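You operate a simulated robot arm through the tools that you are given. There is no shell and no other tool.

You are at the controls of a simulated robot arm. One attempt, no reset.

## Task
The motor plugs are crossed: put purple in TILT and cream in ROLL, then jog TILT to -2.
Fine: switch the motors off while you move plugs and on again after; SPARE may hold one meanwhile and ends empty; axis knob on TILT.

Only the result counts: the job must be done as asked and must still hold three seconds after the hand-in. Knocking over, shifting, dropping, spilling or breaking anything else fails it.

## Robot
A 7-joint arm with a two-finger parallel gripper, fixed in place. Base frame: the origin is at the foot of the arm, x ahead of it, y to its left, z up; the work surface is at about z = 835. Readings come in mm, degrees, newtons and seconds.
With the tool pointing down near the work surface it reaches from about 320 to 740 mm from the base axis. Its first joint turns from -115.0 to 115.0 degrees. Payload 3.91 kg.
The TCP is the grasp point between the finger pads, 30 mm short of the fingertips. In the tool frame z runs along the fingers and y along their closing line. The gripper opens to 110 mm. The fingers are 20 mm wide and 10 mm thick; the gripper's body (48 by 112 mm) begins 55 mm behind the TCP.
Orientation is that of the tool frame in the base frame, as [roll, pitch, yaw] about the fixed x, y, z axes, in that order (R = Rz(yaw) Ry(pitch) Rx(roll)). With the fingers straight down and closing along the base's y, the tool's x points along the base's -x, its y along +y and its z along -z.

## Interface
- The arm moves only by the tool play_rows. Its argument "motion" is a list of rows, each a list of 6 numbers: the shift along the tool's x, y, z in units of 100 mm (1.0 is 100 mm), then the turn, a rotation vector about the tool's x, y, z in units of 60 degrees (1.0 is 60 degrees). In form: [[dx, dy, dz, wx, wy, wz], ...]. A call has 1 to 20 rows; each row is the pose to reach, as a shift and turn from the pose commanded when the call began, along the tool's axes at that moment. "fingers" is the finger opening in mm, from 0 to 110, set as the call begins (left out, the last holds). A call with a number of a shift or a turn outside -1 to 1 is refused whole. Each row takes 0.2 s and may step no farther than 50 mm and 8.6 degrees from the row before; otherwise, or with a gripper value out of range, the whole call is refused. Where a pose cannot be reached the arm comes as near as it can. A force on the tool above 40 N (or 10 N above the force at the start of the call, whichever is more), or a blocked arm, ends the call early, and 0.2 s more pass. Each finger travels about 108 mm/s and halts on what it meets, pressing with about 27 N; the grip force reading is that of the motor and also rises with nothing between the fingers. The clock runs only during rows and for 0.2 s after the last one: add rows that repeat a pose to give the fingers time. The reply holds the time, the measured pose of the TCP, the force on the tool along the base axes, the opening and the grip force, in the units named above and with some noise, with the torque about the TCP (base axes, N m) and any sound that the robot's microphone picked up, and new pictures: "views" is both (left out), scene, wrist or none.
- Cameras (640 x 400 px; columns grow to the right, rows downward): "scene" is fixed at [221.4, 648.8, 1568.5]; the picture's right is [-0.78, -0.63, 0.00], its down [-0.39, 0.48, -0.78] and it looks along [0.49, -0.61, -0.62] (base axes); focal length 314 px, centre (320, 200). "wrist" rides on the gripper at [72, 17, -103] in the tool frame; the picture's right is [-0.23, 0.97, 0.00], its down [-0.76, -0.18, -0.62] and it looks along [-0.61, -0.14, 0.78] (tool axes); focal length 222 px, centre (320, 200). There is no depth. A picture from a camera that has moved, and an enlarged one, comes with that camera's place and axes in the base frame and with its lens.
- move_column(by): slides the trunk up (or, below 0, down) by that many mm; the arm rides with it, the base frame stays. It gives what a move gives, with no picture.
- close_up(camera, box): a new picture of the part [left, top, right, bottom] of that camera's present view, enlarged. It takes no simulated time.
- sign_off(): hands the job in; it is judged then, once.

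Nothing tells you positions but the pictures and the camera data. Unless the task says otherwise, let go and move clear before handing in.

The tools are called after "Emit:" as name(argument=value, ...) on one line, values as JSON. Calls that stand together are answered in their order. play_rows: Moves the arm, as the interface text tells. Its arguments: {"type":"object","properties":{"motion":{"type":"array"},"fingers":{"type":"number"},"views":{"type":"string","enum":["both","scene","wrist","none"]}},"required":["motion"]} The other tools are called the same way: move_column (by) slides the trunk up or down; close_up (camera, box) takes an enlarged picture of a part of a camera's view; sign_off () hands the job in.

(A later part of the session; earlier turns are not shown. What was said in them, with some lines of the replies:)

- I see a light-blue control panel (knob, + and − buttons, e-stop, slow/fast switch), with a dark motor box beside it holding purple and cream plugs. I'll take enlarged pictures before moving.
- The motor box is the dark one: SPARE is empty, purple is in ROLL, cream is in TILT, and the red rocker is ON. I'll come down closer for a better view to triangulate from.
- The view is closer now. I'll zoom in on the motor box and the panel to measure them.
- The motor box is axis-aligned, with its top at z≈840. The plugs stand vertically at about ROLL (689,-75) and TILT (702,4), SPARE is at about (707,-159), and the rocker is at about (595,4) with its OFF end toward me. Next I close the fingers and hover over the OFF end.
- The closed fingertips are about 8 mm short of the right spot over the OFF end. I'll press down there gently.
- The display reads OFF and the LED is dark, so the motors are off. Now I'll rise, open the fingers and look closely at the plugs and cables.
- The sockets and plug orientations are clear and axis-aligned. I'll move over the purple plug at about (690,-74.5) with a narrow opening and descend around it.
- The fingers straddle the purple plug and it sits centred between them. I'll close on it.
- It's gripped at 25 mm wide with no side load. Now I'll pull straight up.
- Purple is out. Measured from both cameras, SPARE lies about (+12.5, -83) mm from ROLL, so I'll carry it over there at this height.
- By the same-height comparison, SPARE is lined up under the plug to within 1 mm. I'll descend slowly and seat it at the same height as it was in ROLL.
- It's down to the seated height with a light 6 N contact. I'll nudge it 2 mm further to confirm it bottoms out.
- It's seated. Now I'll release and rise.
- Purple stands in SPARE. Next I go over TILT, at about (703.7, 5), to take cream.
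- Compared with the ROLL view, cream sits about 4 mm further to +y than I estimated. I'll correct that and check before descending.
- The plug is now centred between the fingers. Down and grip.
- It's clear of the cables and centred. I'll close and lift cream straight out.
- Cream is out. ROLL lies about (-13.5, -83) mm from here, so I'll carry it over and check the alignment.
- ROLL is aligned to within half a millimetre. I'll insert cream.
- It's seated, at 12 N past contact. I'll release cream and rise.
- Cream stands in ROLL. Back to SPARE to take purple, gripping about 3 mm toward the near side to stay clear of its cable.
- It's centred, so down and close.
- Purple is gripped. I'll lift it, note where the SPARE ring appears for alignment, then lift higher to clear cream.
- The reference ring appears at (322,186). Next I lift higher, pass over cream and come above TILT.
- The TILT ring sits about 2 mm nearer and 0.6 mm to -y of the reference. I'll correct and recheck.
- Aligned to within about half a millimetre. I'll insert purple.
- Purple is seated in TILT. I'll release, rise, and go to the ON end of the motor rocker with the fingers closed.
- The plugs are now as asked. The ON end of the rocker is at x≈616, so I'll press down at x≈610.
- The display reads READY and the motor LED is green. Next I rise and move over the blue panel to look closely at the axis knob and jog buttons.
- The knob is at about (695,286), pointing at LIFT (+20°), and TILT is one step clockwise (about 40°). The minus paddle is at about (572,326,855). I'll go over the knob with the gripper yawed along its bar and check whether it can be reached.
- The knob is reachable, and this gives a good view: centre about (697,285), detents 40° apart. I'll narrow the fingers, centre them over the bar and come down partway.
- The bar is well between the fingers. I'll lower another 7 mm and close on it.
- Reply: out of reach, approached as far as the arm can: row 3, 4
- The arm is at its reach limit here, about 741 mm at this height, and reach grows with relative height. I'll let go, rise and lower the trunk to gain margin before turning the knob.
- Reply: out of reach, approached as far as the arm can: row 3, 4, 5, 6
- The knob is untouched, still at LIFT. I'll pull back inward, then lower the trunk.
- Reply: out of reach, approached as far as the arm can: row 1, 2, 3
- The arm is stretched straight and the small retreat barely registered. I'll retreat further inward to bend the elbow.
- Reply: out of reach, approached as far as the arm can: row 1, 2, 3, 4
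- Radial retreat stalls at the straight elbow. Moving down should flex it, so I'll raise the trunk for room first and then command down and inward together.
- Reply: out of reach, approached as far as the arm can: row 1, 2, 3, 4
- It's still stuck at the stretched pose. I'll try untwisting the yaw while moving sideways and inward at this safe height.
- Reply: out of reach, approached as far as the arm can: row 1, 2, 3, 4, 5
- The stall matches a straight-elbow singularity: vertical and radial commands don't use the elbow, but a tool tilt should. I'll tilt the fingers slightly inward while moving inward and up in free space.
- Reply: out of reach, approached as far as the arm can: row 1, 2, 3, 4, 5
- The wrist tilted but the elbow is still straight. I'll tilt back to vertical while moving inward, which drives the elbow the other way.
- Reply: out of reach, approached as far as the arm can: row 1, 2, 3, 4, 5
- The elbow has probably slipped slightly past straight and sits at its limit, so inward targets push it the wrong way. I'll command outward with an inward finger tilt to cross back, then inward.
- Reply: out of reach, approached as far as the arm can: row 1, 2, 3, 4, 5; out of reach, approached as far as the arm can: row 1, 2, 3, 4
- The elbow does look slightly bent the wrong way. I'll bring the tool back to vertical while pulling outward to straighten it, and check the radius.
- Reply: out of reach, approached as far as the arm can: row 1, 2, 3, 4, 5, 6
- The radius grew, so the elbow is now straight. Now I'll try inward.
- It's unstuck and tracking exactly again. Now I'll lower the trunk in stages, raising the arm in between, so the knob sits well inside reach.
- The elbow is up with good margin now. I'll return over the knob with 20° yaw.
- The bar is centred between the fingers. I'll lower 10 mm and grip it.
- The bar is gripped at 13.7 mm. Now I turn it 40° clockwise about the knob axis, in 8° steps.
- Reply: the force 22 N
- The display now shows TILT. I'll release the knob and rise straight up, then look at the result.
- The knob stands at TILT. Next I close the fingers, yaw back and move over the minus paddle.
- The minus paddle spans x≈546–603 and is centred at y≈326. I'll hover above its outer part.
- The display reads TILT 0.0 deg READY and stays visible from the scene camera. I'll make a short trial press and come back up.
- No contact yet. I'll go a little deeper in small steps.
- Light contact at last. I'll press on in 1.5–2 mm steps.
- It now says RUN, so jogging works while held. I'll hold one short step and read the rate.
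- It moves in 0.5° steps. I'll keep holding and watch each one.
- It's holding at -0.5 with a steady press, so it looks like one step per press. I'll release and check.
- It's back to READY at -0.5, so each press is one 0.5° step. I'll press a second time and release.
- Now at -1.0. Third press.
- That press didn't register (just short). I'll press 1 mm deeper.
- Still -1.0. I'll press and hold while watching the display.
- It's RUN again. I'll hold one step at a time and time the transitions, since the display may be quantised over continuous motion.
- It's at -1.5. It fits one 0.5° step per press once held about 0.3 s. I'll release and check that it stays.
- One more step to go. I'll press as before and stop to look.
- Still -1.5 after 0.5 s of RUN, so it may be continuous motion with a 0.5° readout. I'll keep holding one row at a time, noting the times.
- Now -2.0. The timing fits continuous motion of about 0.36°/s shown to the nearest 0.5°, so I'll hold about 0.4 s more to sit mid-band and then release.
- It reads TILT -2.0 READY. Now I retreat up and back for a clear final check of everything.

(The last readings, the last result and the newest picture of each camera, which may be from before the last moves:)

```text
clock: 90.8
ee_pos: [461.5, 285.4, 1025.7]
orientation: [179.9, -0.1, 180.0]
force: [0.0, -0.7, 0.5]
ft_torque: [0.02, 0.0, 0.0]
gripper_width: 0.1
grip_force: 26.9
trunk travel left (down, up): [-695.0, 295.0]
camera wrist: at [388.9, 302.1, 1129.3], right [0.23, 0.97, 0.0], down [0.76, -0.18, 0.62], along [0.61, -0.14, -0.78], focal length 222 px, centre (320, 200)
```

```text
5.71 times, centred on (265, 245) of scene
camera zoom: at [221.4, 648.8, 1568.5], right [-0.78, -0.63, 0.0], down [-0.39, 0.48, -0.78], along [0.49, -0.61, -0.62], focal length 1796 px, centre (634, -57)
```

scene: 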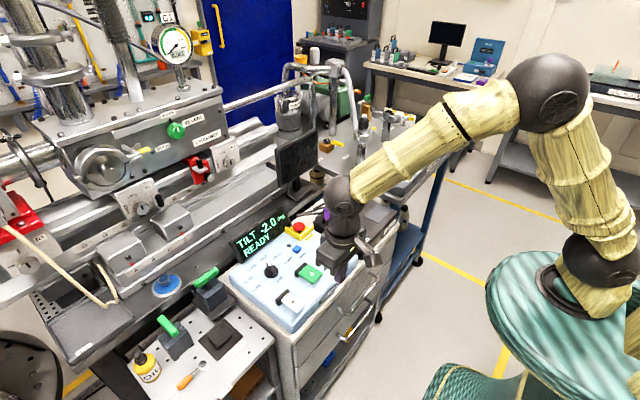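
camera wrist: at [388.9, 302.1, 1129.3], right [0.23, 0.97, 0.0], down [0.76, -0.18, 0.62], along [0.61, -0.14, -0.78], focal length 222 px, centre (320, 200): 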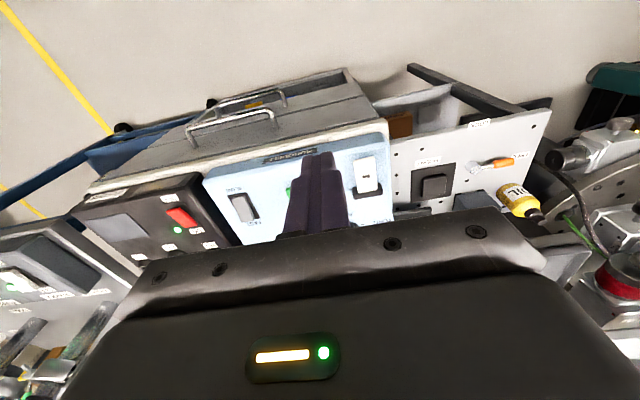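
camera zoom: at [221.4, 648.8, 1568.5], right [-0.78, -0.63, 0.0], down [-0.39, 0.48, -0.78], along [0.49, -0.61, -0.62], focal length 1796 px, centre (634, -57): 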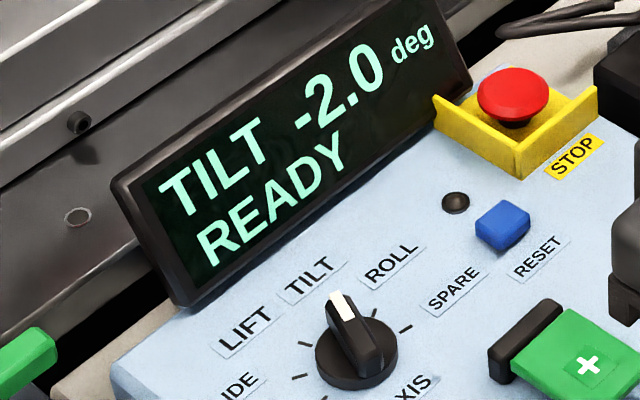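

The display and knob are right. The arm hides the motor box, so I'll raise it further to confirm the plugs.

Emit:
play_rows(motion=[[0, 0.3, -0.4, 0, 0, 0], [0.1, 0.6, -0.7, 0, 0, 0], [0.2, 0.9, -1.0, 0, 0, 0], [0.2, 0.9, -1.0, 0, 0, 0]], views="both")

Emit:
close_up(camera="scene", box=[295, 170, 395, 245])

Emit:
close_up(camera="wrist", box=[0, 100, 330, 300])

```text
clock: 91.8
ee_pos: [441.0, 374.2, 1126.3]
orientation: [-179.9, -0.1, 179.8]
force: [0.2, 1.3, 0.0]
ft_torque: [0.0, -0.01, -0.04]
gripper_width: 0.0
grip_force: 27.3
trunk travel left (down, up): [-695.0, 295.0]
camera wrist: at [370.4, 390.8, 1230.3], right [0.23, 0.97, 0.0], down [0.76, -0.18, 0.62], along [0.61, -0.14, -0.78], focal length 222 px, centre (320, 200)
```

scene: 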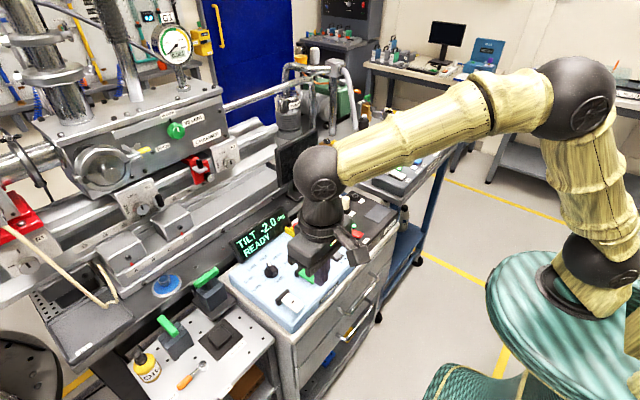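
wrist: 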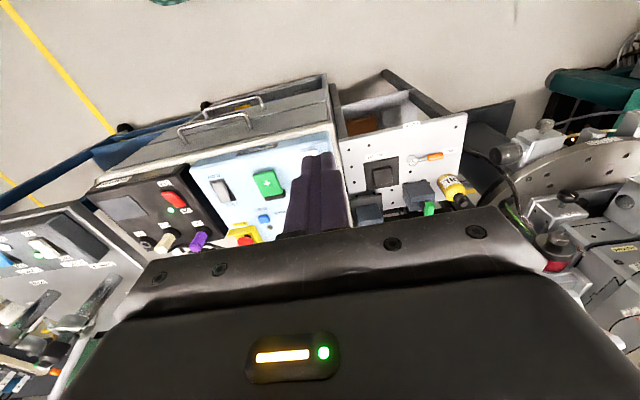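

```text
5.33 times, centred on (345, 208) of scene
camera zoom: at [221.4, 648.8, 1568.5], right [-0.78, -0.63, 0.0], down [-0.39, 0.48, -0.78], along [0.49, -0.61, -0.62], focal length 1676 px, centre (187, 160)
```

zoom: 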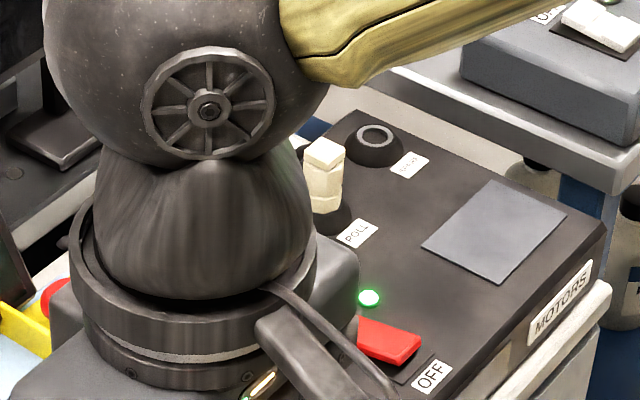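

```text
1.94 times, centred on (165, 200) of wrist
camera zoom: at [370.4, 390.8, 1230.3], right [0.23, 0.97, 0.0], down [0.76, -0.18, 0.62], along [0.61, -0.14, -0.78], focal length 431 px, centre (621, 200)
```

zoom: 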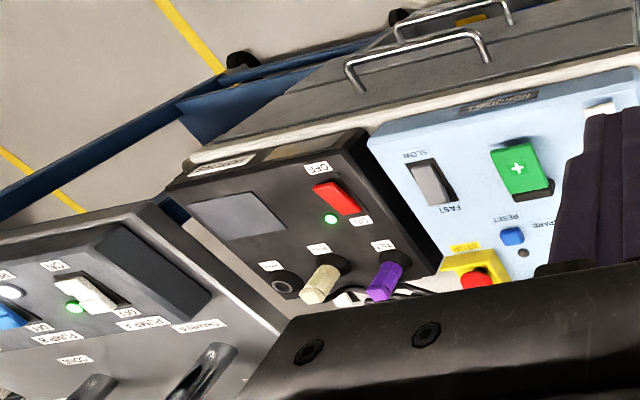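

Everything checks out: purple is in TILT, cream is in ROLL and SPARE is empty. The motors are on, the knob is on TILT, and the display reads TILT -2.0 READY. The arm is clear, so I'm handing in.

Emit:
sign_off()

```text
The job is handed in.
```

The job is handed in, and the final pictures show everything as you asked. I don't have the verdict.

- **Plugs:** Purple is in TILT, cream is in ROLL and SPARE is empty. The motors were off while I moved the plugs and are on again, with the green light lit.
- **Knob:** The axis knob is on TILT.
- **Jog:** The display reads TILT -2.0 deg, READY. I only ever saw it change in 0.5° jumps. I held the minus button about 0.4 s after -2.0 appeared, so the true tilt could differ from -2.0 by up to about a quarter of a degree.
- **Trunk:** I lowered it to bring the knob within reach, and it ended 130 mm below where it started.
- **Arm stall:** Over the panel the arm stretched straight and stuck for a while. I freed it in the open air, and nothing was touched or moved.
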